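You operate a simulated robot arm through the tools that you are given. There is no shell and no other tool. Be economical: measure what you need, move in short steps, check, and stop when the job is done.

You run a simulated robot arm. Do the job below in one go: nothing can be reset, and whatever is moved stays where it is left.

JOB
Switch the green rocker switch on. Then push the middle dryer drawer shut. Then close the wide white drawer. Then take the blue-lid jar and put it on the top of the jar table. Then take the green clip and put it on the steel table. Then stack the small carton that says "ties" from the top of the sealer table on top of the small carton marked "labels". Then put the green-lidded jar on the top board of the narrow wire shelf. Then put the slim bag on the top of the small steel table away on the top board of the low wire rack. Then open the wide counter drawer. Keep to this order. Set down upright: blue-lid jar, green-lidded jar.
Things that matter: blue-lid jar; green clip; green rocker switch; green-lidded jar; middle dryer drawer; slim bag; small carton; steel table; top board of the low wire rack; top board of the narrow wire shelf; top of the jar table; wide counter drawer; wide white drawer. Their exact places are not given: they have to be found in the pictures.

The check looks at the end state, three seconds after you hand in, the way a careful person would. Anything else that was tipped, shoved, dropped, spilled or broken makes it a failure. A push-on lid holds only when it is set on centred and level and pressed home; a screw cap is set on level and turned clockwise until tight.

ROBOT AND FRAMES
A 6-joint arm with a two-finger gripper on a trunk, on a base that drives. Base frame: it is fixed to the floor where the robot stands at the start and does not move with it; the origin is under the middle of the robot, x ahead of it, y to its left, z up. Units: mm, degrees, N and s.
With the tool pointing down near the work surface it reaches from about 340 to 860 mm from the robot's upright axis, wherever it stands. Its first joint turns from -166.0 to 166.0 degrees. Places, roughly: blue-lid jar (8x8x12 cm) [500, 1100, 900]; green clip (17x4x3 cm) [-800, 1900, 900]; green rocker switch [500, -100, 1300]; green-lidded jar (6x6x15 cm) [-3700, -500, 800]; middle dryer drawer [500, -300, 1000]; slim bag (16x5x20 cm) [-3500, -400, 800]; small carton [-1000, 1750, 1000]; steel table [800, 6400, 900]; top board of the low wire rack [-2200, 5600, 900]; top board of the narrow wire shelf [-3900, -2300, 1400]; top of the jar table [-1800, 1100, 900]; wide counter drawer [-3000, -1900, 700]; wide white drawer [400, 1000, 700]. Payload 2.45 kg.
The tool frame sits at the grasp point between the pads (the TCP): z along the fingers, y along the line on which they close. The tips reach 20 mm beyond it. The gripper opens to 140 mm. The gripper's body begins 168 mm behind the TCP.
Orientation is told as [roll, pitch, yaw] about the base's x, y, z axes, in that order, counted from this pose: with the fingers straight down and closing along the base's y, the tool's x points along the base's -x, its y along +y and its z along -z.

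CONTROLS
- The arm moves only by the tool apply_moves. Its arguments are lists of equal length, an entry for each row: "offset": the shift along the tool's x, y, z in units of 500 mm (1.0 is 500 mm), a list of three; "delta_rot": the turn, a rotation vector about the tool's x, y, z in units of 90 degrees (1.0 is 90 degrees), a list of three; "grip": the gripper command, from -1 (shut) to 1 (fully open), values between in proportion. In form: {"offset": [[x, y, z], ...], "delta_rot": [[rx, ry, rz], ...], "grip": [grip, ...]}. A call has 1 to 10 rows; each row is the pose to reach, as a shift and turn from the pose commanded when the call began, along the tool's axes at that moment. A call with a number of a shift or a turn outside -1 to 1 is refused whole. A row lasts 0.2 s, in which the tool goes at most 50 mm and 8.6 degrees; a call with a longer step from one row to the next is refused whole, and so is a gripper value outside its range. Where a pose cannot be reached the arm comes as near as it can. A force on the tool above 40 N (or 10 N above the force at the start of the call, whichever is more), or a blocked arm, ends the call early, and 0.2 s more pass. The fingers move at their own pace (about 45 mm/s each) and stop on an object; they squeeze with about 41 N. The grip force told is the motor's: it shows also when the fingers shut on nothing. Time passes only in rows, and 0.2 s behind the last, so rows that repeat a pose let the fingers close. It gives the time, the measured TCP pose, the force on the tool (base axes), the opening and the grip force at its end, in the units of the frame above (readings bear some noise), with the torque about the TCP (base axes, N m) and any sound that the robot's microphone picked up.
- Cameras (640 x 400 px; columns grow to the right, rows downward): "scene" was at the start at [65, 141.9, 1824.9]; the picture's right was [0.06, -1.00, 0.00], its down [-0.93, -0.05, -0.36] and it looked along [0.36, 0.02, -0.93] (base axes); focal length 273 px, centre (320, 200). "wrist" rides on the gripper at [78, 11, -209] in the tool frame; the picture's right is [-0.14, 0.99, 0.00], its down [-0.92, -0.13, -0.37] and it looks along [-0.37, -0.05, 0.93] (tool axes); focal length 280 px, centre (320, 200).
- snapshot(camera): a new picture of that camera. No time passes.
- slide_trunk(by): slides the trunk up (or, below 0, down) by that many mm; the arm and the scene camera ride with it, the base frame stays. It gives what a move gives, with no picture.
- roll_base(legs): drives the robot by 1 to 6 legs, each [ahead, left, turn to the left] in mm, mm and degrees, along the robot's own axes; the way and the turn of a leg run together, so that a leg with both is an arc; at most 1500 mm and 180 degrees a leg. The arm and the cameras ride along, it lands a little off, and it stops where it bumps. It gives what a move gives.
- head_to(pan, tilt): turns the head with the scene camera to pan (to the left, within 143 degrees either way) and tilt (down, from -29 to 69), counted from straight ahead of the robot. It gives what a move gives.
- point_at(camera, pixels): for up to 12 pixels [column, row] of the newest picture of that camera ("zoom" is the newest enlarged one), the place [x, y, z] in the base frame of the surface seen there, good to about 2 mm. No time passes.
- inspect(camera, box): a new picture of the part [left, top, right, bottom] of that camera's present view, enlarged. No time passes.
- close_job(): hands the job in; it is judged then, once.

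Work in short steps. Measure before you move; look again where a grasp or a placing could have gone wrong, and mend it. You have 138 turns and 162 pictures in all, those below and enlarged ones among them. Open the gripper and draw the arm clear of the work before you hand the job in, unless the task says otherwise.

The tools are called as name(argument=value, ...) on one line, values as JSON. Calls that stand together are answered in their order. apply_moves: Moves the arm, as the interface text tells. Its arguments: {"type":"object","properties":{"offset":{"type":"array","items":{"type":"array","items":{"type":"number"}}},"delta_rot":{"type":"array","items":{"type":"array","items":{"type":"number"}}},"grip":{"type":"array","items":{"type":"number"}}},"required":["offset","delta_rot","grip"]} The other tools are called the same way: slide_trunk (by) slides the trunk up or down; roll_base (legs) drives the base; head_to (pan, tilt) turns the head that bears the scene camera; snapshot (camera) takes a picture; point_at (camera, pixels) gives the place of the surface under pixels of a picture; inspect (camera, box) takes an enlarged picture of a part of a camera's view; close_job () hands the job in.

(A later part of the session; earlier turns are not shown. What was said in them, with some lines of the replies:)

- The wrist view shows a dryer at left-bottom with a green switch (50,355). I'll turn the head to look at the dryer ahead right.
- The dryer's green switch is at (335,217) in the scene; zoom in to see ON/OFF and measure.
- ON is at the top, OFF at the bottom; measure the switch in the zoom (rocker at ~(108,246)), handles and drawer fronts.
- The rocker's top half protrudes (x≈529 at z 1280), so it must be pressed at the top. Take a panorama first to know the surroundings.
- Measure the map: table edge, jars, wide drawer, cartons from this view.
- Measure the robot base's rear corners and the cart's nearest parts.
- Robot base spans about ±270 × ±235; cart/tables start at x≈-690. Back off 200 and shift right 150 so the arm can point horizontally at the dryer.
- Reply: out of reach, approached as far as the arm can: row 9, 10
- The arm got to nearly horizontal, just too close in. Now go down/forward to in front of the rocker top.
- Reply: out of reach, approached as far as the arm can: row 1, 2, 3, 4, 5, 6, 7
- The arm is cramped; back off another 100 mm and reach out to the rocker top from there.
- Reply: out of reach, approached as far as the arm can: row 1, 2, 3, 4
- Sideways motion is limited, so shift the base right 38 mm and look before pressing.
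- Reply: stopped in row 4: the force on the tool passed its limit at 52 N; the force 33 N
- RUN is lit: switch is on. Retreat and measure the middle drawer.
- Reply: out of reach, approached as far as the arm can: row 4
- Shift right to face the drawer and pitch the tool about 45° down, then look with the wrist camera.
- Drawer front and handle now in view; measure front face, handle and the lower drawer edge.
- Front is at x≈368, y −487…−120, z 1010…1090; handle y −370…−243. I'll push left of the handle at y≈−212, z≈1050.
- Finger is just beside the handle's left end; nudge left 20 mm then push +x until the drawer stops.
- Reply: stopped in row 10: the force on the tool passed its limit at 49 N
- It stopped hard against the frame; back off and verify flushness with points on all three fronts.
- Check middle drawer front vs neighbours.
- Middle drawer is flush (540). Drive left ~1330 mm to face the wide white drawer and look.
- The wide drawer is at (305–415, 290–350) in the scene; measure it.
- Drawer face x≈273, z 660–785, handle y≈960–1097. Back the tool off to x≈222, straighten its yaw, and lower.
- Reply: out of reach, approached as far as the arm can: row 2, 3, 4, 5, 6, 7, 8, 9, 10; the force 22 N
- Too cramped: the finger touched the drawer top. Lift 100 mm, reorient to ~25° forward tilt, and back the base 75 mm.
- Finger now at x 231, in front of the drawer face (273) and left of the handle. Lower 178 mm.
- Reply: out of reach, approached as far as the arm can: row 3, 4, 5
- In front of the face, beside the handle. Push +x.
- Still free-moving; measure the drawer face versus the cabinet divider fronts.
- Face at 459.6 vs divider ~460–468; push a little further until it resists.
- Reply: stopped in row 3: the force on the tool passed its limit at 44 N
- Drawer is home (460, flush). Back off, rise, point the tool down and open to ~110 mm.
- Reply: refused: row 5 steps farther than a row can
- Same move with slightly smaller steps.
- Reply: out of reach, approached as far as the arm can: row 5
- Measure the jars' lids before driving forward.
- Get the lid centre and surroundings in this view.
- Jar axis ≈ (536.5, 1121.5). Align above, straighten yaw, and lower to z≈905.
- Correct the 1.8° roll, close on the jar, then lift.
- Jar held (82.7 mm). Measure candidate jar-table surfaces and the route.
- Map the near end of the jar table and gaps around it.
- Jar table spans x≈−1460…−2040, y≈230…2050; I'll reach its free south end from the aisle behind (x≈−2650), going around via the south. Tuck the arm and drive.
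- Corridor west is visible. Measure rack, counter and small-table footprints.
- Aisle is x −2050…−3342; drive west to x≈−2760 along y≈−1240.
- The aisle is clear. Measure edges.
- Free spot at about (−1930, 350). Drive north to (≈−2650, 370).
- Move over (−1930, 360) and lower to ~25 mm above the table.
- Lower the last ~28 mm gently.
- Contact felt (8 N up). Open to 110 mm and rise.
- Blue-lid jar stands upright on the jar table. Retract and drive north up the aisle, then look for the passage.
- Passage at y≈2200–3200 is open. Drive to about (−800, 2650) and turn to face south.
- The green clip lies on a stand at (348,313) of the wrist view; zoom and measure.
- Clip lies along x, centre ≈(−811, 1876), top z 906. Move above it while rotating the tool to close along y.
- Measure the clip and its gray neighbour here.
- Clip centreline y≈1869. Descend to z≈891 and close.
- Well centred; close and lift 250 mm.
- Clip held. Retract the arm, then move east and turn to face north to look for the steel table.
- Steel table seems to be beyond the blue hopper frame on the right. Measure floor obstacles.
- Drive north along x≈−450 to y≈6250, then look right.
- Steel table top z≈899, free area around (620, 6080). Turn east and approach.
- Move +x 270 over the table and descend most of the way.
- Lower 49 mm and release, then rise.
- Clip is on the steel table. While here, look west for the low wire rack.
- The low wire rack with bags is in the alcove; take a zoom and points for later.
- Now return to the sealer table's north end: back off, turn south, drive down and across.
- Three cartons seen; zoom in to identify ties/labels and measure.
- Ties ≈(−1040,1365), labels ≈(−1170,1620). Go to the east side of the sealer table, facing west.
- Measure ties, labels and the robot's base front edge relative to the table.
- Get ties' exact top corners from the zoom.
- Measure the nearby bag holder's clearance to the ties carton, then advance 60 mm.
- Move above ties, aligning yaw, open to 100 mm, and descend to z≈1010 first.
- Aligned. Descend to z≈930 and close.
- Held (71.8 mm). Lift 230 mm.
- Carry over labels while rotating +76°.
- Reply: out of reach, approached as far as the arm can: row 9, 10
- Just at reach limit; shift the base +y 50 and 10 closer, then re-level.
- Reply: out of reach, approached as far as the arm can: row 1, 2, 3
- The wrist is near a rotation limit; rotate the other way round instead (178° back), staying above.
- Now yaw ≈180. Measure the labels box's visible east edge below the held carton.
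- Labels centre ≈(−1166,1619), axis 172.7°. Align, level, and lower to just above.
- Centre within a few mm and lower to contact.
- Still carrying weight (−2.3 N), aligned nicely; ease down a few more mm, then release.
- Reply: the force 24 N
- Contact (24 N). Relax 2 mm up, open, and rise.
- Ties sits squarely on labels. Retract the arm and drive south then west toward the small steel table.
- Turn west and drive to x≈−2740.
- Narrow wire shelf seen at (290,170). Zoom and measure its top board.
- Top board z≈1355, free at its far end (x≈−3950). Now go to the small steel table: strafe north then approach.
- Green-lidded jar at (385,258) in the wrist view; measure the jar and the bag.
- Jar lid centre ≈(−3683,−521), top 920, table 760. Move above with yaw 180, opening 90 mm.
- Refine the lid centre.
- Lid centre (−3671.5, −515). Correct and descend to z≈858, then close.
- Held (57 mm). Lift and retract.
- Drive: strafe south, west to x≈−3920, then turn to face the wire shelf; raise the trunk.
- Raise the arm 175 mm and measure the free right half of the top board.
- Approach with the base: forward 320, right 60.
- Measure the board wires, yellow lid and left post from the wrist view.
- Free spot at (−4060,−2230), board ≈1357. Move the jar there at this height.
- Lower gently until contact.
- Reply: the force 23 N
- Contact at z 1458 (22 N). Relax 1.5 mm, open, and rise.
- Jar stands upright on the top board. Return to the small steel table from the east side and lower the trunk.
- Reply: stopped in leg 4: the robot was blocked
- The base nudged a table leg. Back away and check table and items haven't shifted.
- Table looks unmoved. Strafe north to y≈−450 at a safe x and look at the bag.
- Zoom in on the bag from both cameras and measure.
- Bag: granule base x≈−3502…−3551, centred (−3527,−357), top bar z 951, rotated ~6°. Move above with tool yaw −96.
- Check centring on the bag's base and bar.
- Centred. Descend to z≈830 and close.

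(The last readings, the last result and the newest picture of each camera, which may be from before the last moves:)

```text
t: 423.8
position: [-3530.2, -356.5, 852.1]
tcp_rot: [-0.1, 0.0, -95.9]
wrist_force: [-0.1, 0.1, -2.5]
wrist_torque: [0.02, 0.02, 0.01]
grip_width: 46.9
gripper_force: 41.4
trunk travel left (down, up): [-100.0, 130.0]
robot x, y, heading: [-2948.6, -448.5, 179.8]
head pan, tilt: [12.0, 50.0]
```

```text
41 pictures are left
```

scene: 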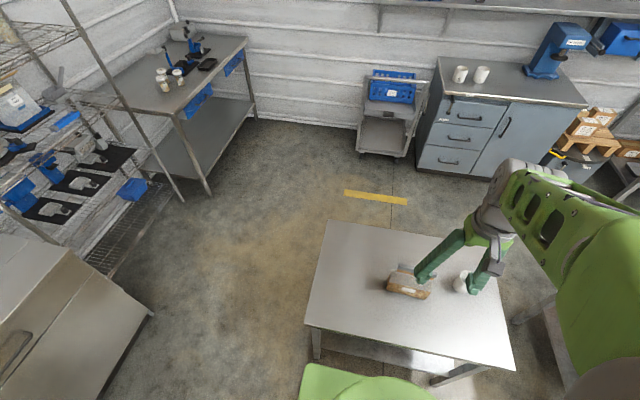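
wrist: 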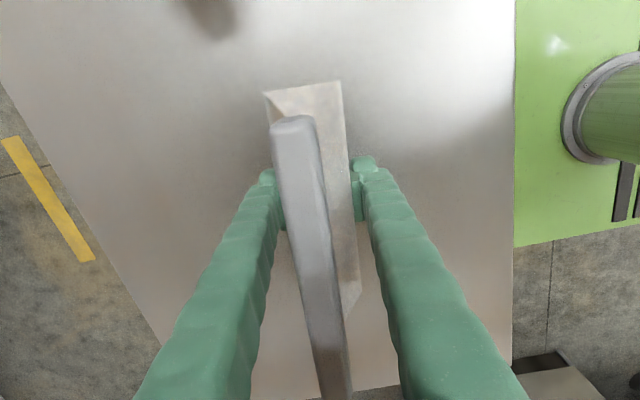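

Bag held (46.9 mm). Lift, retract, and drive to the aisle and north.

apply_moves(offset=[[0, 0, -0.09], [0, 0, -0.18], [0, 0, -0.27], [0, 0, -0.36], [0, 0, -0.45], [0, 0, -0.54], [0, 0, -0.63], [0.009, 0.09, -0.66], [0.018, 0.18, -0.68], [0.027, 0.27, -0.68]], delta_rot=[[0, 0, 0], [0, 0, 0], [0, 0, 0], [0, 0, 0], [0, 0, 0], [0, 0, 0], [0, 0, 0], [0, 0, 0], [0, 0, 0], [0, 0, 0]], grip=[-1, -1, -1, -1, -1, -1, -1, -1, -1, -1])

roll_base(legs=[[-228, 0, 0], [0, -1037, 0], [0, -1037, 0]])

snapshot(camera="wrist")

```text
t: 426.0
position: [-3392.9, -357.8, 1191.6]
tcp_rot: [-0.2, 0.0, -95.7]
wrist_force: [0.4, -0.9, -2.8]
wrist_torque: [0.03, 0.06, 0.0]
grip_width: 46.8
gripper_force: 41.3
trunk travel left (down, up): [-100.0, 130.0]
robot x, y, heading: [-2950.8, -449.3, 179.7]
head pan, tilt: [12.0, 50.0]
```

```text
t: 445.6
position: [-3169.3, 1713.8, 1190.8]
tcp_rot: [-0.2, 0.0, -95.9]
wrist_force: [-1.4, -0.1, -2.6]
wrist_torque: [-0.02, 0.0, 0.01]
grip_width: 46.9
gripper_force: 41.1
trunk travel left (down, up): [-100.0, 130.0]
robot x, y, heading: [-2725.3, 1619.9, 180.0]
head pan, tilt: [12.0, 50.0]
```

```text
40 pictures are left
```

wrist: 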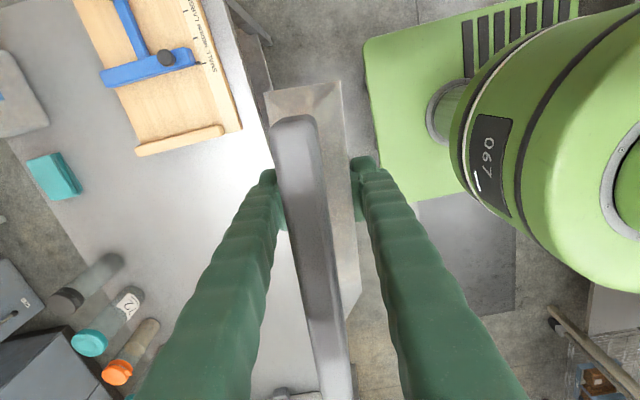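

Continue: north to y≈2660, east to x≈−700, then north.

roll_base(legs=[[0, -1040, 0], [-1010, 0, 0], [-1010, 0, 0], [0, -1330, 0]])

head_to(pan=-35, tilt=30)

snapshot(camera="scene")

```text
t: 476.3
position: [-1136.8, 4061.9, 1191.1]
tcp_rot: [-0.3, -0.1, -95.6]
wrist_force: [0.0, -0.6, -1.7]
wrist_torque: [0.0, 0.01, 0.01]
grip_width: 46.6
gripper_force: 41.5
trunk travel left (down, up): [-100.0, 130.0]
robot x, y, heading: [-693.3, 3971.5, -179.8]
head pan, tilt: [12.0, 50.0]
```

```text
t: 477.4
position: [-1137.0, 4060.6, 1191.7]
tcp_rot: [-0.2, 0.0, -95.6]
wrist_force: [0.2, -0.7, -3.1]
wrist_torque: [0.01, 0.01, 0.03]
grip_width: 46.8
gripper_force: 41.3
trunk travel left (down, up): [-100.0, 130.0]
robot x, y, heading: [-691.1, 3976.7, -179.8]
head pan, tilt: [-35.0, 30.0]
```

```text
39 pictures are left
```

scene: 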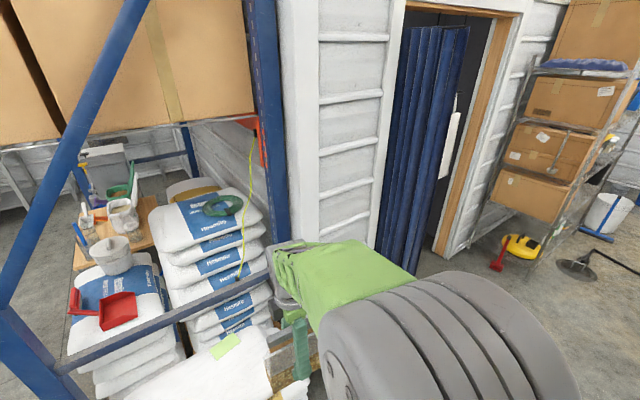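

Drive north another 1400 and look into the alcove.

roll_base(legs=[[0, -1400, 0]])

head_to(pan=0, tilt=30)

snapshot(camera="scene")

```text
t: 489.8
position: [-1143.1, 5456.4, 1191.6]
tcp_rot: [-0.2, 0.0, -95.4]
wrist_force: [0.0, 0.6, -4.0]
wrist_torque: [-0.03, 0.0, -0.03]
grip_width: 46.8
gripper_force: 40.7
trunk travel left (down, up): [-100.0, 130.0]
robot x, y, heading: [-697.4, 5372.1, -179.6]
head pan, tilt: [-35.0, 30.0]
```

```text
t: 490.9
position: [-1142.9, 5456.8, 1190.9]
tcp_rot: [-0.2, 0.0, -95.3]
wrist_force: [0.0, -0.4, -2.9]
wrist_torque: [-0.01, -0.02, 0.02]
grip_width: 46.8
gripper_force: 41.3
trunk travel left (down, up): [-100.0, 130.0]
robot x, y, heading: [-700.0, 5370.0, -179.5]
head pan, tilt: [0.0, 30.0]
```

```text
38 pictures are left
```

scene: 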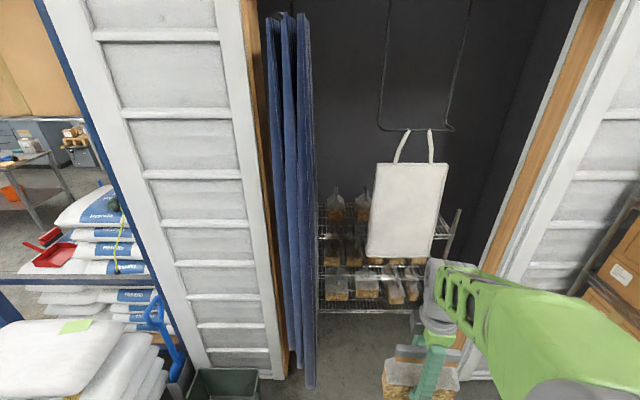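

Measure tote, curtain, frame, rack posts and top board.

inspect(camera="scene", box=[290, 120, 490, 320])

point_at(camera="scene", pixels=[[310, 300], [280, 380], [378, 170], [446, 165], [370, 255], [428, 258], [338, 205], [362, 205], [440, 225], [457, 215], [466, 330], [320, 225]])

```text
2.00 times, centred on (390, 220) of scene
```

zoom: 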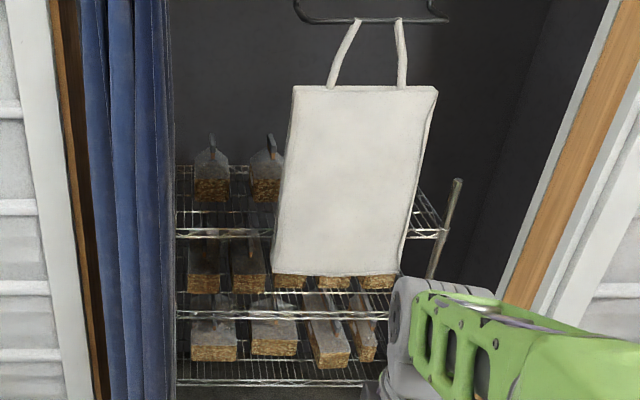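

```text
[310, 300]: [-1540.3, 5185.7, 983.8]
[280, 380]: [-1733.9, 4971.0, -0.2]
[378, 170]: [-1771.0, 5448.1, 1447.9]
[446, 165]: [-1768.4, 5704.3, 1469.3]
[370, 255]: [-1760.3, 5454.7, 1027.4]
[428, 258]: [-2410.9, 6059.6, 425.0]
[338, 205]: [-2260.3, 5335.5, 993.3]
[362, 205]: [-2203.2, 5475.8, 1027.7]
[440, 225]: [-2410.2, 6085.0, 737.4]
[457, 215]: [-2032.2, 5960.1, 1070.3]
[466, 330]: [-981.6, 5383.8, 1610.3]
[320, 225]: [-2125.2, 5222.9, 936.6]
```

Tote spans y 5448–5704 at x≈−1765; the north gap (y 5704–6150) is roomier. Shift north and look at the board's north end.

roll_base(legs=[[0, -500, -0.4]])

head_to(pan=5, tilt=30)

inspect(camera="scene", box=[200, 100, 520, 320])

```text
t: 495.7
position: [-1142.2, 5957.9, 1192.0]
tcp_rot: [-0.2, 0.0, -96.1]
wrist_force: [0.0, -0.1, -3.1]
wrist_torque: [-0.04, 0.01, -0.01]
grip_width: 46.8
gripper_force: 40.7
trunk travel left (down, up): [-100.0, 130.0]
robot x, y, heading: [-698.6, 5865.5, 179.5]
head pan, tilt: [0.0, 30.0]
```

```text
t: 496.4
position: [-1142.9, 5957.9, 1190.1]
tcp_rot: [-0.2, 0.0, -95.9]
wrist_force: [-0.1, 0.4, -3.1]
wrist_torque: [-0.03, 0.01, -0.01]
grip_width: 46.8
gripper_force: 41.2
trunk travel left (down, up): [-100.0, 130.0]
robot x, y, heading: [-698.6, 5869.7, 179.8]
head pan, tilt: [5.0, 30.0]
```

```text
1.82 times, centred on (360, 210) of scene
```

zoom: 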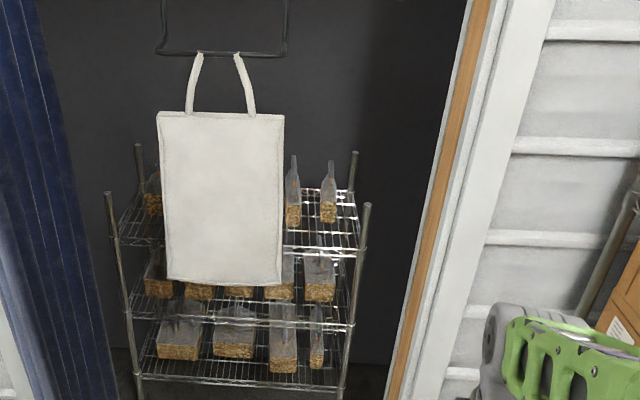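

Measure the two right-hand bags and the free front strip.

point_at(camera="zoom", pixels=[[293, 215], [328, 215], [322, 222], [334, 222], [310, 240], [330, 240], [345, 225], [357, 247], [366, 210], [300, 224], [286, 222], [310, 225]])

inspect(camera="scene", box=[320, 170, 400, 250])

```text
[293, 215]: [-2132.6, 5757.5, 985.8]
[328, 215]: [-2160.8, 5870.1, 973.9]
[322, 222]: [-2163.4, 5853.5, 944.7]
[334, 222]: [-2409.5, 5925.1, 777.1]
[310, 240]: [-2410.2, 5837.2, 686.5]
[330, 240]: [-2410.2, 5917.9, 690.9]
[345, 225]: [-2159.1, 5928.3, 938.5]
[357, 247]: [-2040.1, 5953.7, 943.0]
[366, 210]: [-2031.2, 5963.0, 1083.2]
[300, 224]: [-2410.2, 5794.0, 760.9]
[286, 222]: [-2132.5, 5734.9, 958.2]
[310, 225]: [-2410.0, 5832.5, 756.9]
```

```text
5.00 times, centred on (360, 210) of scene
```

zoom: 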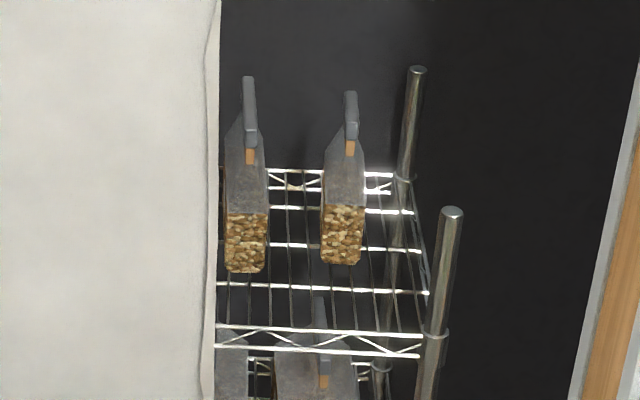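

Free strip in front of the right bags: centre about (−2085, 5855), board z≈941. Drive nearer, bring the arm left, and align yaw.

roll_base(legs=[[450, -130, 0]])

apply_moves(offset=[[-0.08, 0.008, -0.016], [-0.16, 0.016, -0.032], [-0.24, 0.025, -0.048], [-0.32, 0.033, -0.064], [-0.398, 0.041, -0.08]], delta_rot=[[0, 0, -0.013], [0, 0, -0.026], [0, 0, -0.04], [0, 0, -0.053], [0, 0, -0.066]], grip=[-1, -1, -1, -1, -1])

snapshot(camera="scene")

point_at(camera="scene", pixels=[[200, 200], [250, 250], [420, 200], [440, 100], [430, 300], [300, 150], [280, 120]])

```text
t: 499.1
position: [-1587.5, 6092.9, 1192.0]
tcp_rot: [-0.1, 0.0, -96.3]
wrist_force: [0.9, 0.4, -3.4]
wrist_torque: [-0.04, -0.07, 0.0]
grip_width: 46.6
gripper_force: 41.0
trunk travel left (down, up): [-100.0, 130.0]
robot x, y, heading: [-1144.2, 5996.7, 179.5]
head pan, tilt: [5.0, 30.0]
```

```text
t: 500.4
position: [-1587.0, 5895.1, 1230.4]
tcp_rot: [-0.1, 0.0, -90.2]
wrist_force: [0.4, -0.2, -3.6]
wrist_torque: [0.0, 0.0, -0.01]
grip_width: 46.5
gripper_force: 41.0
trunk travel left (down, up): [-100.0, 130.0]
robot x, y, heading: [-1143.0, 5996.6, 179.4]
head pan, tilt: [5.0, 30.0]
```

```text
34 pictures are left
```

scene: 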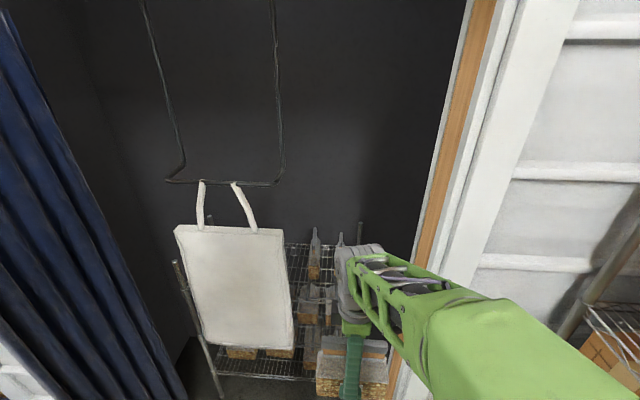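

```text
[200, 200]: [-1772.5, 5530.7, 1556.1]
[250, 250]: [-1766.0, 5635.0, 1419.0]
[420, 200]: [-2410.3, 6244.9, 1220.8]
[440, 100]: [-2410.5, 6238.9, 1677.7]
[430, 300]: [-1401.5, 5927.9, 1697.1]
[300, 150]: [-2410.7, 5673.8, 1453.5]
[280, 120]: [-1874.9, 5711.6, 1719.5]
```

Clear gap. Drive ahead 185 and extend over the free strip.

roll_base(legs=[[185, 0, 0.5]])

apply_moves(offset=[[-0.01, -0.09, 0], [-0.02, -0.18, 0], [-0.03, -0.27, 0], [-0.045, -0.36, 0], [-0.06, -0.45, 0]], delta_rot=[[0, 0, 0], [0, 0, 0], [0, 0, 0], [0, 0, 0], [0, 0, 0]], grip=[-1, -1, -1, -1, -1])

snapshot(camera="wrist")

snapshot(camera="scene")

```text
t: 501.9
position: [-1769.1, 5894.1, 1229.5]
tcp_rot: [-0.2, 0.0, -90.0]
wrist_force: [-0.3, -0.1, -2.6]
wrist_torque: [-0.01, -0.1, 0.02]
grip_width: 46.6
gripper_force: 41.4
trunk travel left (down, up): [-100.0, 130.0]
robot x, y, heading: [-1324.1, 6000.8, 179.8]
head pan, tilt: [5.0, 30.0]
```

```text
t: 503.1
position: [-1997.1, 5863.7, 1231.3]
tcp_rot: [0.0, 0.0, -90.0]
wrist_force: [0.4, 0.3, -3.7]
wrist_torque: [0.01, -0.07, 0.0]
grip_width: 46.7
gripper_force: 41.2
trunk travel left (down, up): [-100.0, 130.0]
robot x, y, heading: [-1326.8, 6003.3, 179.8]
head pan, tilt: [5.0, 30.0]
```

```text
33 pictures are left
```

wrist: 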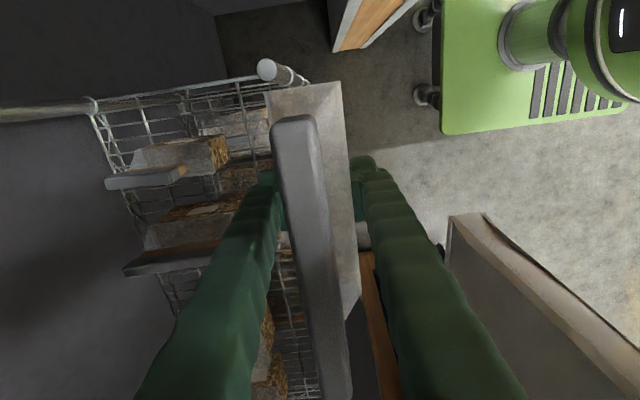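

```text
32 pictures are left
```

scene: 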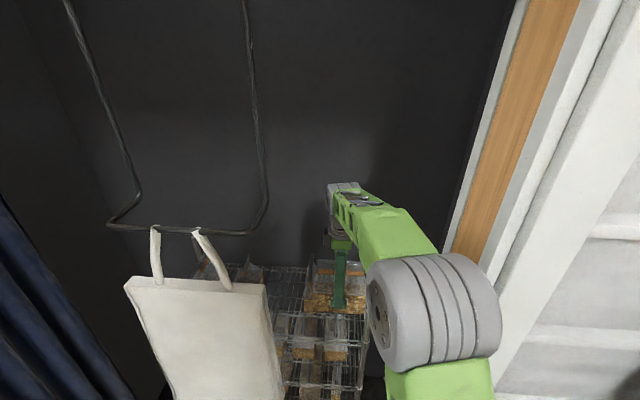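

Measure neighbouring bags' front faces and the board near the target from the wrist view.

point_at(camera="wrist", pixels=[[222, 140], [224, 165], [237, 205], [185, 172], [215, 178], [250, 95], [240, 130], [255, 150], [265, 70], [110, 183], [208, 245], [250, 125]])

inspect(camera="wrist", box=[80, 50, 300, 300])

```text
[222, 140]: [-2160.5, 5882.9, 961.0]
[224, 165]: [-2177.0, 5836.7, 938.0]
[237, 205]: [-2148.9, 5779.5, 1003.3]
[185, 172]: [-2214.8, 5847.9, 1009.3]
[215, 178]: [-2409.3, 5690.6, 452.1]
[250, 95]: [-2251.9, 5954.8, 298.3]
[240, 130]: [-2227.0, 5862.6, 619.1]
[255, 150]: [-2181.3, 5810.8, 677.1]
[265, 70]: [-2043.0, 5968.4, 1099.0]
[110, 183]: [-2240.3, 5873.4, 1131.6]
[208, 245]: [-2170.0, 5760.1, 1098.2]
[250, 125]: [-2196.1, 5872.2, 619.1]
```

```text
1.60 times, centred on (190, 175) of wrist
```

zoom: 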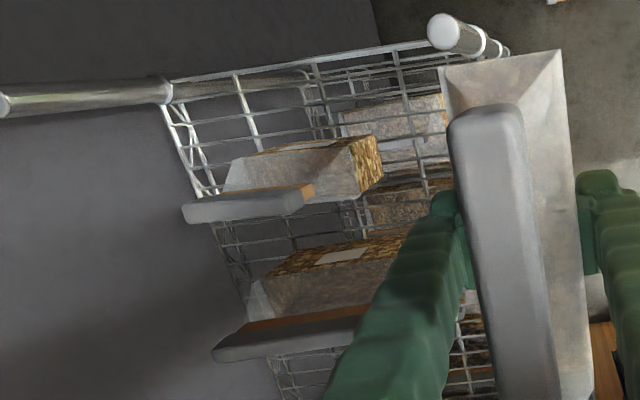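

Move to (−2082, 5848) and descend to ~12 mm above the board.

apply_moves(offset=[[-0.015, -0.085, 0], [-0.03, -0.17, 0], [-0.03, -0.17, 0.08], [-0.03, -0.17, 0.16], [-0.03, -0.17, 0.24], [-0.03, -0.17, 0.32], [-0.03, -0.17, 0.37], [-0.03, -0.17, 0.4], [-0.03, -0.17, 0.4]], delta_rot=[[0, 0, 0], [0, 0, 0], [0, 0, 0], [0, 0, 0], [0, 0, 0], [0, 0, 0], [0, 0, 0], [0, 0, 0], [0, 0, 0]], grip=[-1, -1, -1, -1, -1, -1, -1, -1, -1])

snapshot(camera="wrist")

inspect(camera="scene", box=[220, 220, 420, 400])

```text
t: 505.1
position: [-2078.0, 5850.4, 1030.4]
tcp_rot: [-0.1, 0.0, -90.0]
wrist_force: [-0.6, 0.1, -3.1]
wrist_torque: [-0.01, -0.02, 0.02]
grip_width: 46.5
gripper_force: 40.5
trunk travel left (down, up): [-100.0, 130.0]
robot x, y, heading: [-1325.6, 6000.8, 179.6]
head pan, tilt: [5.0, 30.0]
```

```text
30 pictures are left
```

wrist: 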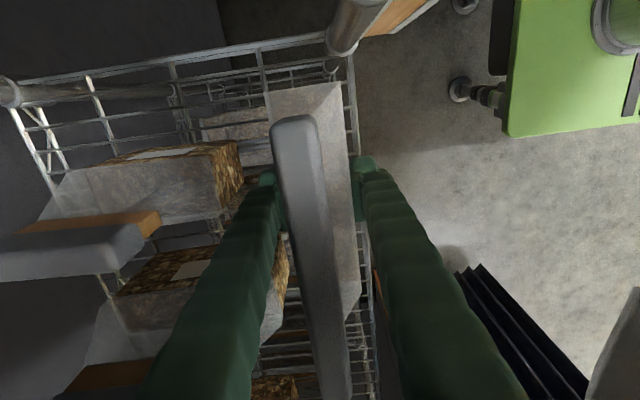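

```text
2.22 times, centred on (320, 310) of scene
```

zoom: 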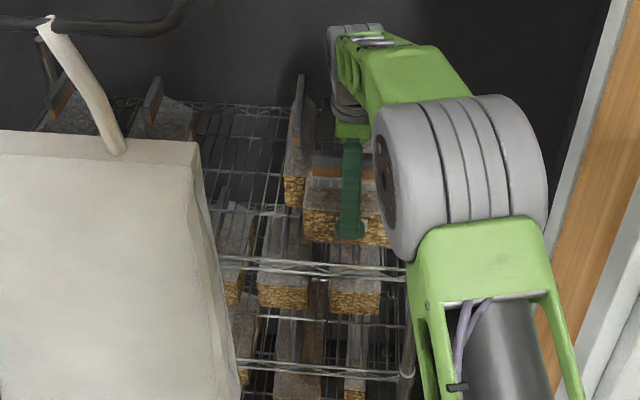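

Clear of neighbours; lower gently to contact.

apply_moves(offset=[[0, -0.008, 0.016], [0, -0.008, 0.024], [0, -0.008, 0.03], [0, -0.008, 0.036], [0, -0.008, 0.04]], delta_rot=[[0, 0, 0], [0, 0, 0], [0, 0, 0], [0, 0, 0], [0, 0, 0]], grip=[-1, -1, -1, -1, -1])

```text
t: 506.3
position: [-2082.9, 5849.5, 1012.6]
tcp_rot: [-0.3, 0.1, -90.0]
wrist_force: [2.2, -0.7, 13.0]
wrist_torque: [0.71, -0.38, -0.06]
grip_width: 46.7
gripper_force: 40.4
trunk travel left (down, up): [-100.0, 130.0]
robot x, y, heading: [-1322.5, 6001.8, 179.8]
head pan, tilt: [5.0, 30.0]
```

Contact (13 N). Open just to ~64 mm and rise straight up.

apply_moves(offset=[[0, 0, -0.002], [0, 0, -0.002], [0, 0, -0.002], [0, 0, -0.002]], delta_rot=[[0, 0, 0], [0, 0, 0], [0, 0, 0], [0, 0, 0]], grip=[-0.25, -0.1, -0.08, -0.08])

apply_moves(offset=[[0, 0, -0.06], [0, 0, -0.13], [0, 0, -0.21], [0, 0, -0.3], [0, 0, -0.39], [0, 0, -0.46]], delta_rot=[[0, 0, 0], [0, 0, 0], [0, 0, 0], [0, 0, 0], [0, 0, 0], [0, 0, 0]], grip=[-0.08, -0.08, -0.08, -0.08, -0.08, -0.08])

snapshot(camera="wrist")

```text
t: 507.3
position: [-2083.8, 5848.9, 1011.9]
tcp_rot: [-0.1, 0.0, -90.0]
wrist_force: [-0.1, 0.2, 0.0]
wrist_torque: [-0.05, 0.0, 0.01]
grip_width: 64.2
gripper_force: 0.1
trunk travel left (down, up): [-100.0, 130.0]
robot x, y, heading: [-1325.6, 5999.2, 179.8]
head pan, tilt: [5.0, 30.0]
```

```text
t: 508.7
position: [-2081.5, 5848.4, 1241.5]
tcp_rot: [-0.1, -0.1, -90.0]
wrist_force: [-0.2, 0.3, 1.0]
wrist_torque: [-0.02, 0.03, -0.03]
grip_width: 64.3
gripper_force: 0.2
trunk travel left (down, up): [-100.0, 130.0]
robot x, y, heading: [-1320.9, 6003.2, 179.6]
head pan, tilt: [5.0, 30.0]
```

```text
28 pictures are left
```

wrist: 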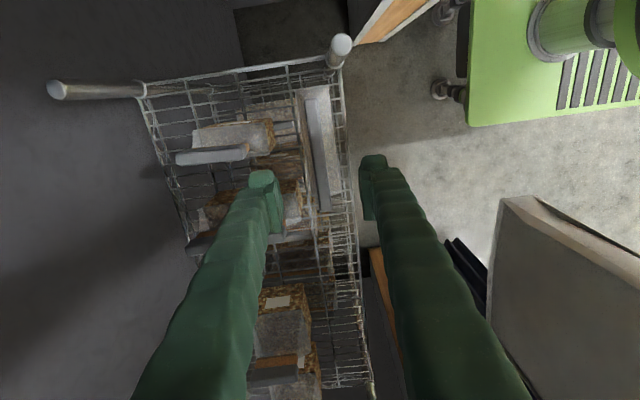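

Bag stands on the top board. Retract the arm back through the gap and drive out.

apply_moves(offset=[[0.014, 0.09, 0], [0.028, 0.18, 0], [0.042, 0.27, 0], [0.056, 0.36, 0], [0.07, 0.45, 0], [0.085, 0.54, 0], [0.1, 0.63, 0]], delta_rot=[[0, 0, 0], [0, 0, 0], [0, 0, 0], [0, 0, 0], [0, 0, 0], [0, 0, 0], [0, 0, 0]], grip=[-0.08, -0.08, -0.08, -0.08, -0.08, -0.08, -0.08])

roll_base(legs=[[-620, 0, 0]])

head_to(pan=5, tilt=30)

inspect(camera="scene", box=[220, 120, 460, 320])

```text
t: 510.3
position: [-1766.8, 5900.8, 1241.1]
tcp_rot: [-0.2, 0.0, -90.0]
wrist_force: [0.3, -0.7, 0.0]
wrist_torque: [-0.04, 0.08, -0.01]
grip_width: 64.4
gripper_force: 0.1
trunk travel left (down, up): [-100.0, 130.0]
robot x, y, heading: [-1324.8, 6001.1, 179.8]
head pan, tilt: [5.0, 30.0]
```

```text
t: 513.8
position: [-1142.7, 5898.4, 1240.0]
tcp_rot: [-0.3, 0.0, -90.2]
wrist_force: [0.1, 0.8, 0.5]
wrist_torque: [-0.02, 0.04, 0.0]
grip_width: 64.4
gripper_force: 0.2
trunk travel left (down, up): [-100.0, 130.0]
robot x, y, heading: [-701.8, 5994.1, 179.7]
head pan, tilt: [5.0, 30.0]
```

```text
t: 514.4
position: [-1145.3, 5898.0, 1240.1]
tcp_rot: [-0.1, 0.0, -90.2]
wrist_force: [0.6, -0.3, 0.2]
wrist_torque: [0.02, 0.0, 0.01]
grip_width: 64.5
gripper_force: 0.0
trunk travel left (down, up): [-100.0, 130.0]
robot x, y, heading: [-698.7, 5994.1, 179.8]
head pan, tilt: [5.0, 30.0]
```

```text
2.00 times, centred on (340, 220) of scene
```

zoom: 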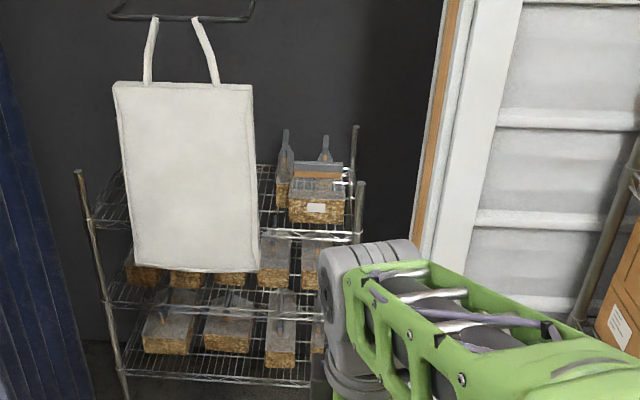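

Bag is placed well. Drive back south and west to the aisle.

roll_base(legs=[[0, 1111, 0], [0, 1111, 0], [0, 1111, 0]])

roll_base(legs=[[1010, 0, 0], [1010, 0, 0]])

```text
t: 543.6
position: [-1078.4, 2547.4, 1239.3]
tcp_rot: [-0.1, -0.1, -87.0]
wrist_force: [0.0, 0.1, -0.3]
wrist_torque: [0.02, 0.03, 0.01]
grip_width: 64.5
gripper_force: 0.1
trunk travel left (down, up): [-100.0, 130.0]
robot x, y, heading: [-640.9, 2668.9, -177.1]
head pan, tilt: [5.0, 30.0]
```

```text
t: 553.7
position: [-3105.8, 2442.6, 1239.6]
tcp_rot: [-0.1, 0.0, -86.8]
wrist_force: [0.3, 0.0, 0.3]
wrist_torque: [0.03, -0.02, 0.03]
grip_width: 64.2
gripper_force: 0.1
trunk travel left (down, up): [-100.0, 130.0]
robot x, y, heading: [-2664.0, 2565.3, -176.7]
head pan, tilt: [5.0, 30.0]
```

Correct heading and drive south down the aisle to y≈−1100.

roll_base(legs=[[40, 0, -3.3], [0, 1220, 0], [0, 1220, 0], [0, 1220, 0]])

roll_base(legs=[[200, 0, 0], [0, 0, 90]])

head_to(pan=0, tilt=50)

snapshot(camera="scene")

snapshot(camera="wrist")

```text
t: 586.5
position: [-3197.0, -1219.7, 1239.2]
tcp_rot: [-0.1, 0.0, -90.9]
wrist_force: [0.5, -0.2, 0.8]
wrist_torque: [-0.02, 0.02, -0.01]
grip_width: 64.5
gripper_force: 0.0
trunk travel left (down, up): [-100.0, 130.0]
robot x, y, heading: [-2752.3, -1127.1, 178.7]
head pan, tilt: [5.0, 30.0]
```

```text
t: 591.9
position: [-2856.5, -1566.8, 1240.9]
tcp_rot: [-0.1, 0.0, -0.5]
wrist_force: [0.2, -0.1, 0.1]
wrist_torque: [-0.05, 0.01, 0.03]
grip_width: 64.4
gripper_force: 0.1
trunk travel left (down, up): [-100.0, 130.0]
robot x, y, heading: [-2953.1, -1119.5, -91.0]
head pan, tilt: [5.0, 30.0]
```

```text
t: 592.8
position: [-2856.4, -1568.1, 1240.9]
tcp_rot: [0.0, 0.0, -0.5]
wrist_force: [0.0, 0.1, 0.6]
wrist_torque: [0.0, 0.03, 0.01]
grip_width: 64.5
gripper_force: 0.1
trunk travel left (down, up): [-100.0, 130.0]
robot x, y, heading: [-2952.2, -1119.7, -90.9]
head pan, tilt: [0.0, 50.0]
```

```text
26 pictures are left
```

scene: 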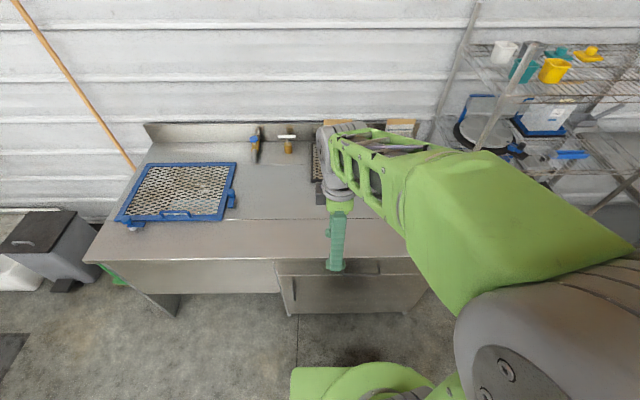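

```text
25 pictures are left
```

wrist: 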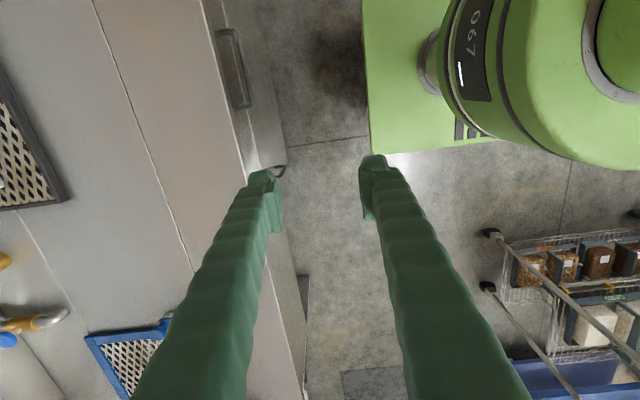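

The drawer with a dark handle is at (233,68) in the wrist view. Zoom and measure.

inspect(camera="wrist", box=[180, 0, 320, 190])

point_at(camera="wrist", pixels=[[222, 32], [228, 50], [236, 68], [243, 90], [247, 106], [220, 70], [226, 80], [255, 60], [232, 45], [215, 40], [275, 150], [210, 20]])

inspect(camera="scene", box=[260, 240, 440, 330])

```text
2.11 times, centred on (250, 95) of wrist
```

zoom: 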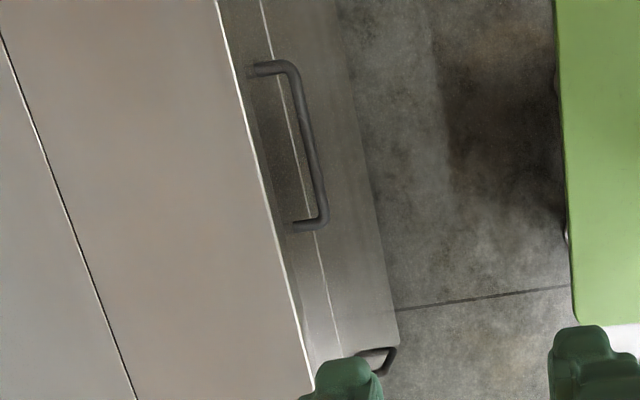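

```text
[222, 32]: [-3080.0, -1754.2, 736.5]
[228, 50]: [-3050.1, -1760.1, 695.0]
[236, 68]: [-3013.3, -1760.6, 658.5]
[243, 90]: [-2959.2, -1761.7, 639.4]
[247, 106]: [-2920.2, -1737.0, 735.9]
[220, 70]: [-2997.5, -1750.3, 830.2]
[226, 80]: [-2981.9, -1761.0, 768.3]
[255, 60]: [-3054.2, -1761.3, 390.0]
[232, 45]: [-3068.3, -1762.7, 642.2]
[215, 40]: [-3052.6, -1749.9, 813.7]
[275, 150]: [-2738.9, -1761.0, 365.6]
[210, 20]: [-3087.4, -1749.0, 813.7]
```

```text
3.56 times, centred on (350, 285) of scene
```

zoom: 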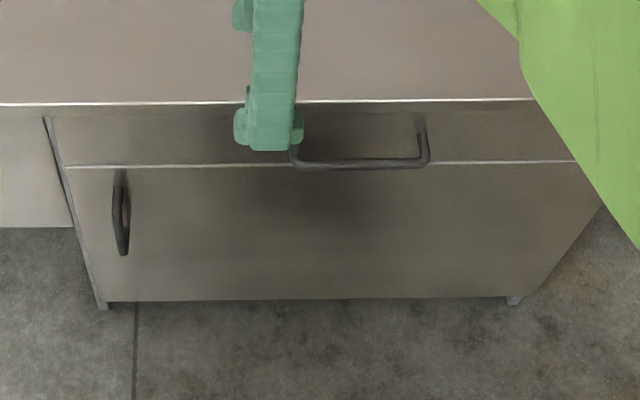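

Measure the bar itself (about (246,71) in the wrist view).

point_at(camera="wrist", pixels=[[246, 71], [243, 55], [249, 88], [240, 38], [251, 102], [247, 71], [245, 71], [230, 32], [240, 107]])

```text
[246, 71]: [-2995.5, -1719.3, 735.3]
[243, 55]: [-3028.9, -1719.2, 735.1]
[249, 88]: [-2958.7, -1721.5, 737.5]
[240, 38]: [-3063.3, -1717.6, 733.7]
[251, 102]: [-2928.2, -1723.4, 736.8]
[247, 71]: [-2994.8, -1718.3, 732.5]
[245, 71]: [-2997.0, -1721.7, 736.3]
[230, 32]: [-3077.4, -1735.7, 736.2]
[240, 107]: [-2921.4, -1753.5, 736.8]
```

Bar handle: x −3080…−2920, y≈−1724, z≈733, 37 mm off the face, under a counter lip at y −1749. I'll grip it with the tool tilted 30° forward. Back the base 70 mm and pre-position.

roll_base(legs=[[-70, 0, 1]])

apply_moves(offset=[[0.029, -0.032, 0.08], [0.058, -0.065, 0.159], [0.087, -0.097, 0.239], [0.116, -0.13, 0.318], [0.145, -0.162, 0.398], [0.174, -0.194, 0.478], [0.203, -0.227, 0.557], [0.232, -0.259, 0.637], [0.261, -0.292, 0.716], [0.29, -0.324, 0.796]], delta_rot=[[0.033, 0, 0], [0.067, 0, 0], [0.1, 0, 0], [0.133, 0, 0], [0.167, 0, 0], [0.2, 0, 0], [0.233, 0, 0], [0.267, 0, 0], [0.3, 0, 0], [0.333, 0, 0]], grip=[-0.66, -0.66, -0.66, -0.66, -0.66, -0.66, -0.66, -0.66, -0.66, -0.66])

snapshot(camera="wrist")

```text
t: 593.8
position: [-2847.5, -1492.1, 1241.5]
tcp_rot: [-0.2, 0.0, 0.5]
wrist_force: [0.2, 0.1, 0.5]
wrist_torque: [-0.08, 0.02, -0.01]
grip_width: 64.4
gripper_force: 0.0
trunk travel left (down, up): [-100.0, 130.0]
robot x, y, heading: [-2950.7, -1054.2, -89.8]
head pan, tilt: [0.0, 50.0]
```

```text
t: 596.0
position: [-2993.6, -1660.7, 843.6]
tcp_rot: [-30.1, 0.1, 0.5]
wrist_force: [-0.6, 0.5, -0.7]
wrist_torque: [0.02, -0.05, 0.01]
grip_width: 23.7
gripper_force: 0.0
trunk travel left (down, up): [-100.0, 130.0]
robot x, y, heading: [-2953.2, -1052.1, -89.7]
head pan, tilt: [0.0, 50.0]
```

```text
22 pictures are left
```

wrist: 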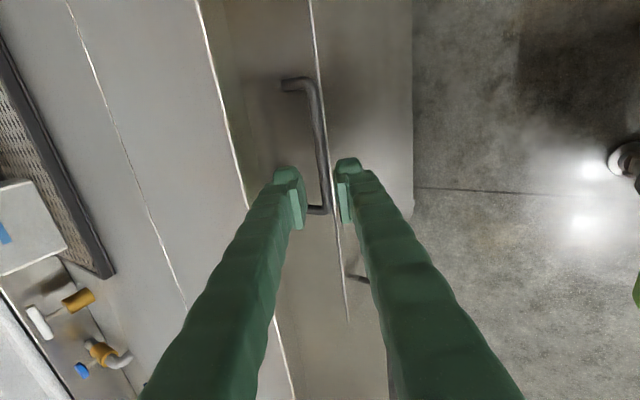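

Re-measure the bar from this closer view.

point_at(camera="wrist", pixels=[[317, 105], [320, 130], [323, 150], [326, 180], [325, 195], [290, 83], [312, 210], [321, 130], [319, 130]])

inspect(camera="wrist", box=[260, 60, 380, 230])

```text
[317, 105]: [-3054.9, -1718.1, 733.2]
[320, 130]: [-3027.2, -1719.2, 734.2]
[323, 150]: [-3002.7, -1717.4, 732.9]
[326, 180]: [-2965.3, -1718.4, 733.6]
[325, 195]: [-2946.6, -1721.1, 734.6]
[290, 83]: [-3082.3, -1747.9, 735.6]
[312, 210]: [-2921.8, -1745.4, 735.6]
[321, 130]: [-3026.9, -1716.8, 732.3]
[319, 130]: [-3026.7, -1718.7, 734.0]
```

```text
2.35 times, centred on (320, 145) of wrist
```

zoom: 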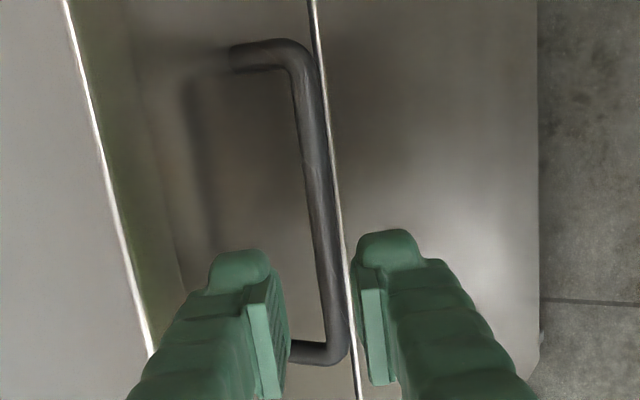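

Advance along the tool axis 123 mm so the bar sits between the pads, then close.

apply_moves(offset=[[0.012, 0.008, 0.06], [0.012, 0.008, 0.13], [0.012, 0.008, 0.2], [0.012, 0.008, 0.246], [0.012, 0.008, 0.246]], delta_rot=[[0, 0, 0], [0, 0, 0], [0, 0, 0], [0, 0, 0], [0, 0, 0]], grip=[-0.66, -0.66, -0.66, -0.66, -0.66])

inspect(camera="wrist", box=[240, 60, 400, 240])

```text
t: 597.2
position: [-2998.7, -1717.5, 734.0]
tcp_rot: [-30.1, 0.0, 0.4]
wrist_force: [-0.4, -0.4, 0.1]
wrist_torque: [-0.02, 0.01, 0.01]
grip_width: 23.7
gripper_force: 0.0
trunk travel left (down, up): [-100.0, 130.0]
robot x, y, heading: [-2953.8, -1052.6, -89.7]
head pan, tilt: [0.0, 50.0]
```

```text
2.22 times, centred on (320, 150) of wrist
```

zoom: 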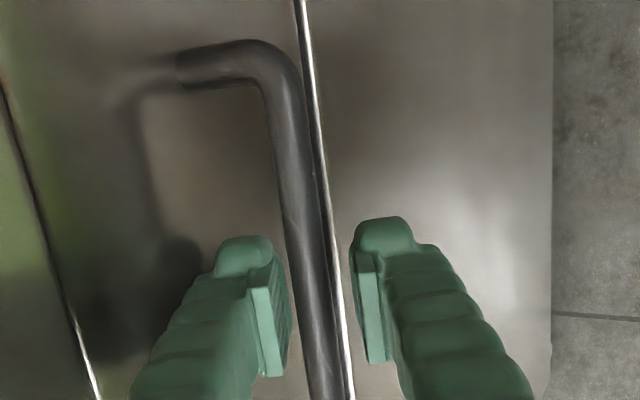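

The bar is between the fingers; close on it.

apply_moves(offset=[[0, 0, 0], [0, 0, 0], [0, 0, 0]], delta_rot=[[0, 0, 0], [0, 0, 0], [0, 0, 0]], grip=[-1, -1, -1])

```text
t: 598.0
position: [-2998.6, -1717.8, 734.4]
tcp_rot: [-30.2, 0.1, 0.5]
wrist_force: [0.6, -1.2, 1.6]
wrist_torque: [-0.02, -0.15, -0.56]
grip_width: 11.9
gripper_force: 39.1
trunk travel left (down, up): [-100.0, 130.0]
robot x, y, heading: [-2954.6, -1052.6, -89.8]
head pan, tilt: [0.0, 50.0]
```

Bar gripped (11.9 mm). Pull by driving the base straight back 120 mm.

roll_base(legs=[[-120, 0, 0]])

snapshot(camera="wrist")

```text
t: 599.2
position: [-2999.5, -1593.2, 734.8]
tcp_rot: [-30.0, 0.0, 0.5]
wrist_force: [9.4, 2.0, -1.6]
wrist_torque: [0.03, -0.67, -0.6]
grip_width: 11.7
gripper_force: 38.5
trunk travel left (down, up): [-100.0, 130.0]
robot x, y, heading: [-2951.5, -932.3, -90.0]
head pan, tilt: [0.0, 50.0]
```

```text
19 pictures are left
```

wrist: 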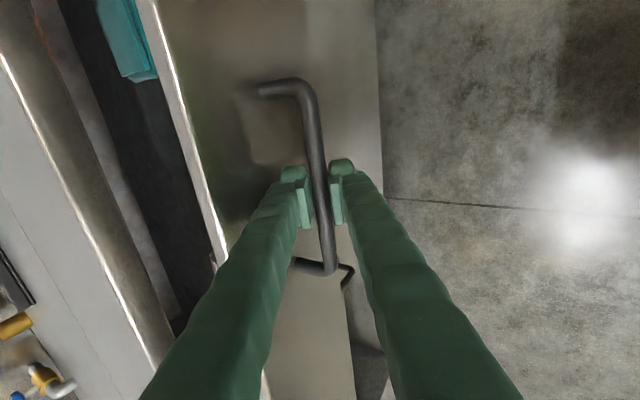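

The drawer is opening. Pull another 150 mm.

roll_base(legs=[[-150, 0, 0]])

snapshot(camera="wrist")

```text
t: 600.6
position: [-2998.9, -1445.4, 733.1]
tcp_rot: [-29.9, 0.0, 0.6]
wrist_force: [7.6, 1.4, -19.9]
wrist_torque: [0.03, -0.59, -0.54]
grip_width: 10.5
gripper_force: 37.7
trunk travel left (down, up): [-100.0, 130.0]
robot x, y, heading: [-2952.1, -781.5, -89.8]
head pan, tilt: [0.0, 50.0]
```

```text
18 pictures are left
```

wrist: 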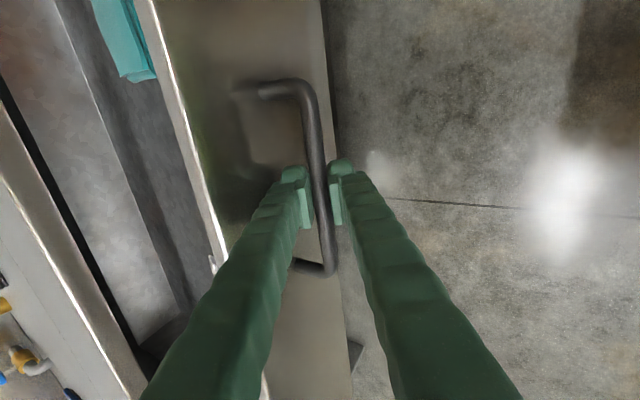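

Open ~270 mm now; pull another 70 mm to see if more travel remains.

roll_base(legs=[[-70, 0, 0]])

snapshot(camera="wrist")

point_at(camera="wrist", pixels=[[290, 340], [260, 120], [320, 150], [100, 200]])

```text
t: 601.5
position: [-2998.4, -1428.1, 739.8]
tcp_rot: [-31.3, 0.0, 0.5]
wrist_force: [0.6, -0.6, 10.0]
wrist_torque: [-0.04, -0.68, -0.6]
grip_width: 12.4
gripper_force: 39.4
trunk travel left (down, up): [-100.0, 130.0]
robot x, y, heading: [-2953.0, -751.3, -89.8]
head pan, tilt: [0.0, 50.0]
stopped in leg 1: the force on the tool passed its limit at 66 N (the readings are from after the stop); the commanded pose is now the measured one
```

```text
17 pictures are left
```

wrist: 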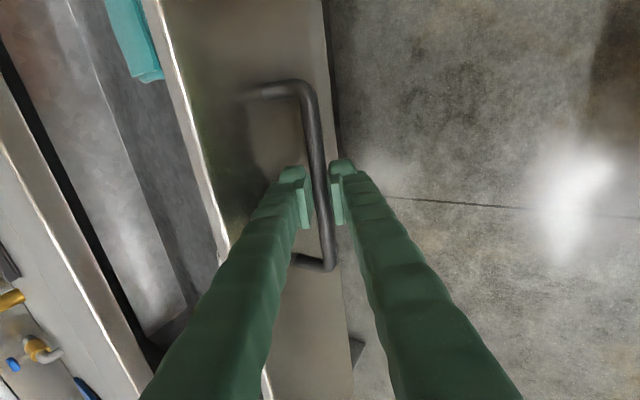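

```text
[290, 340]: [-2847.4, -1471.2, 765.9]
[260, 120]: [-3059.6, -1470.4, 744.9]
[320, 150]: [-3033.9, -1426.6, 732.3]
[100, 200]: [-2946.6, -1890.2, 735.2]
```

The drawer reached its stop (~290 mm open). Release and withdraw along the tool axis, then up.

apply_moves(offset=[[0, 0, 0], [0, 0, 0], [0, 0, 0], [0, 0, -0.05], [0, 0, -0.13], [0, 0, -0.22], [0, 0, -0.31], [0, 0, -0.4], [0, 0, -0.49], [0, 0, -0.58]], delta_rot=[[0, 0, 0], [0, 0, 0], [0, 0, 0], [0, 0, 0], [0, 0, 0], [0, 0, 0], [0, 0, 0], [0, 0, 0], [0, 0, 0], [0, 0, 0]], grip=[-0.7, -0.6, -0.6, -0.6, -0.6, -0.6, -0.6, -0.6, 0, 0.5])

head_to(pan=0, tilt=40)

snapshot(camera="scene")

snapshot(camera="wrist")

```text
t: 603.7
position: [-3001.4, -1287.7, 987.8]
tcp_rot: [-30.9, 0.0, 0.5]
wrist_force: [-0.3, 0.3, -0.3]
wrist_torque: [0.02, -0.01, -0.02]
grip_width: 79.1
gripper_force: 0.0
out of reach, approached as far as the arm can: row 10
trunk travel left (down, up): [-100.0, 130.0]
robot x, y, heading: [-2949.2, -750.2, -89.5]
head pan, tilt: [0.0, 50.0]
```

```text
t: 604.4
position: [-3002.0, -1290.6, 986.7]
tcp_rot: [-30.9, 0.0, 0.5]
wrist_force: [-0.2, -0.4, 0.6]
wrist_torque: [-0.03, -0.02, -0.01]
grip_width: 104.9
gripper_force: 0.1
trunk travel left (down, up): [-100.0, 130.0]
robot x, y, heading: [-2948.5, -749.1, -89.9]
head pan, tilt: [0.0, 40.0]
```

```text
16 pictures are left
```

scene: 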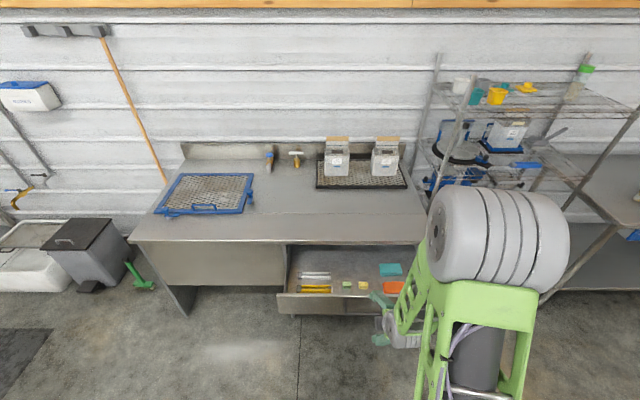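

```text
15 pictures are left
```

wrist: 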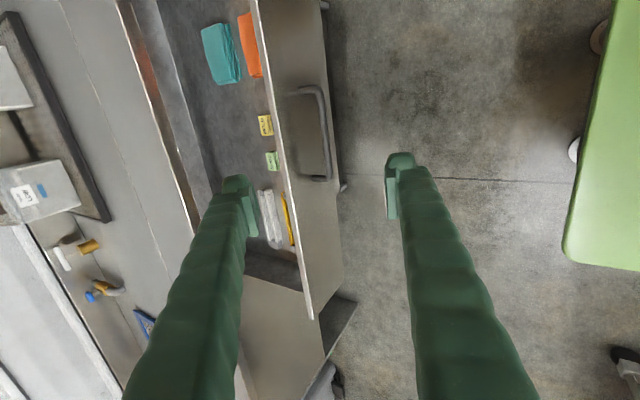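

The drawer is fully open and the arm is clear with the gripper open; everything is in place, so I hand in.

close_job()

```text
The job is handed in.
```

I handed the job in with all nine steps done in the order you gave, and both jars standing upright.

One thing to know: on the way to pick up the slim bag, the robot's base bumped a leg of the small steel table. In later pictures the table, bag and cup looked undisturbed, but I did not measure the table's position against its starting point.
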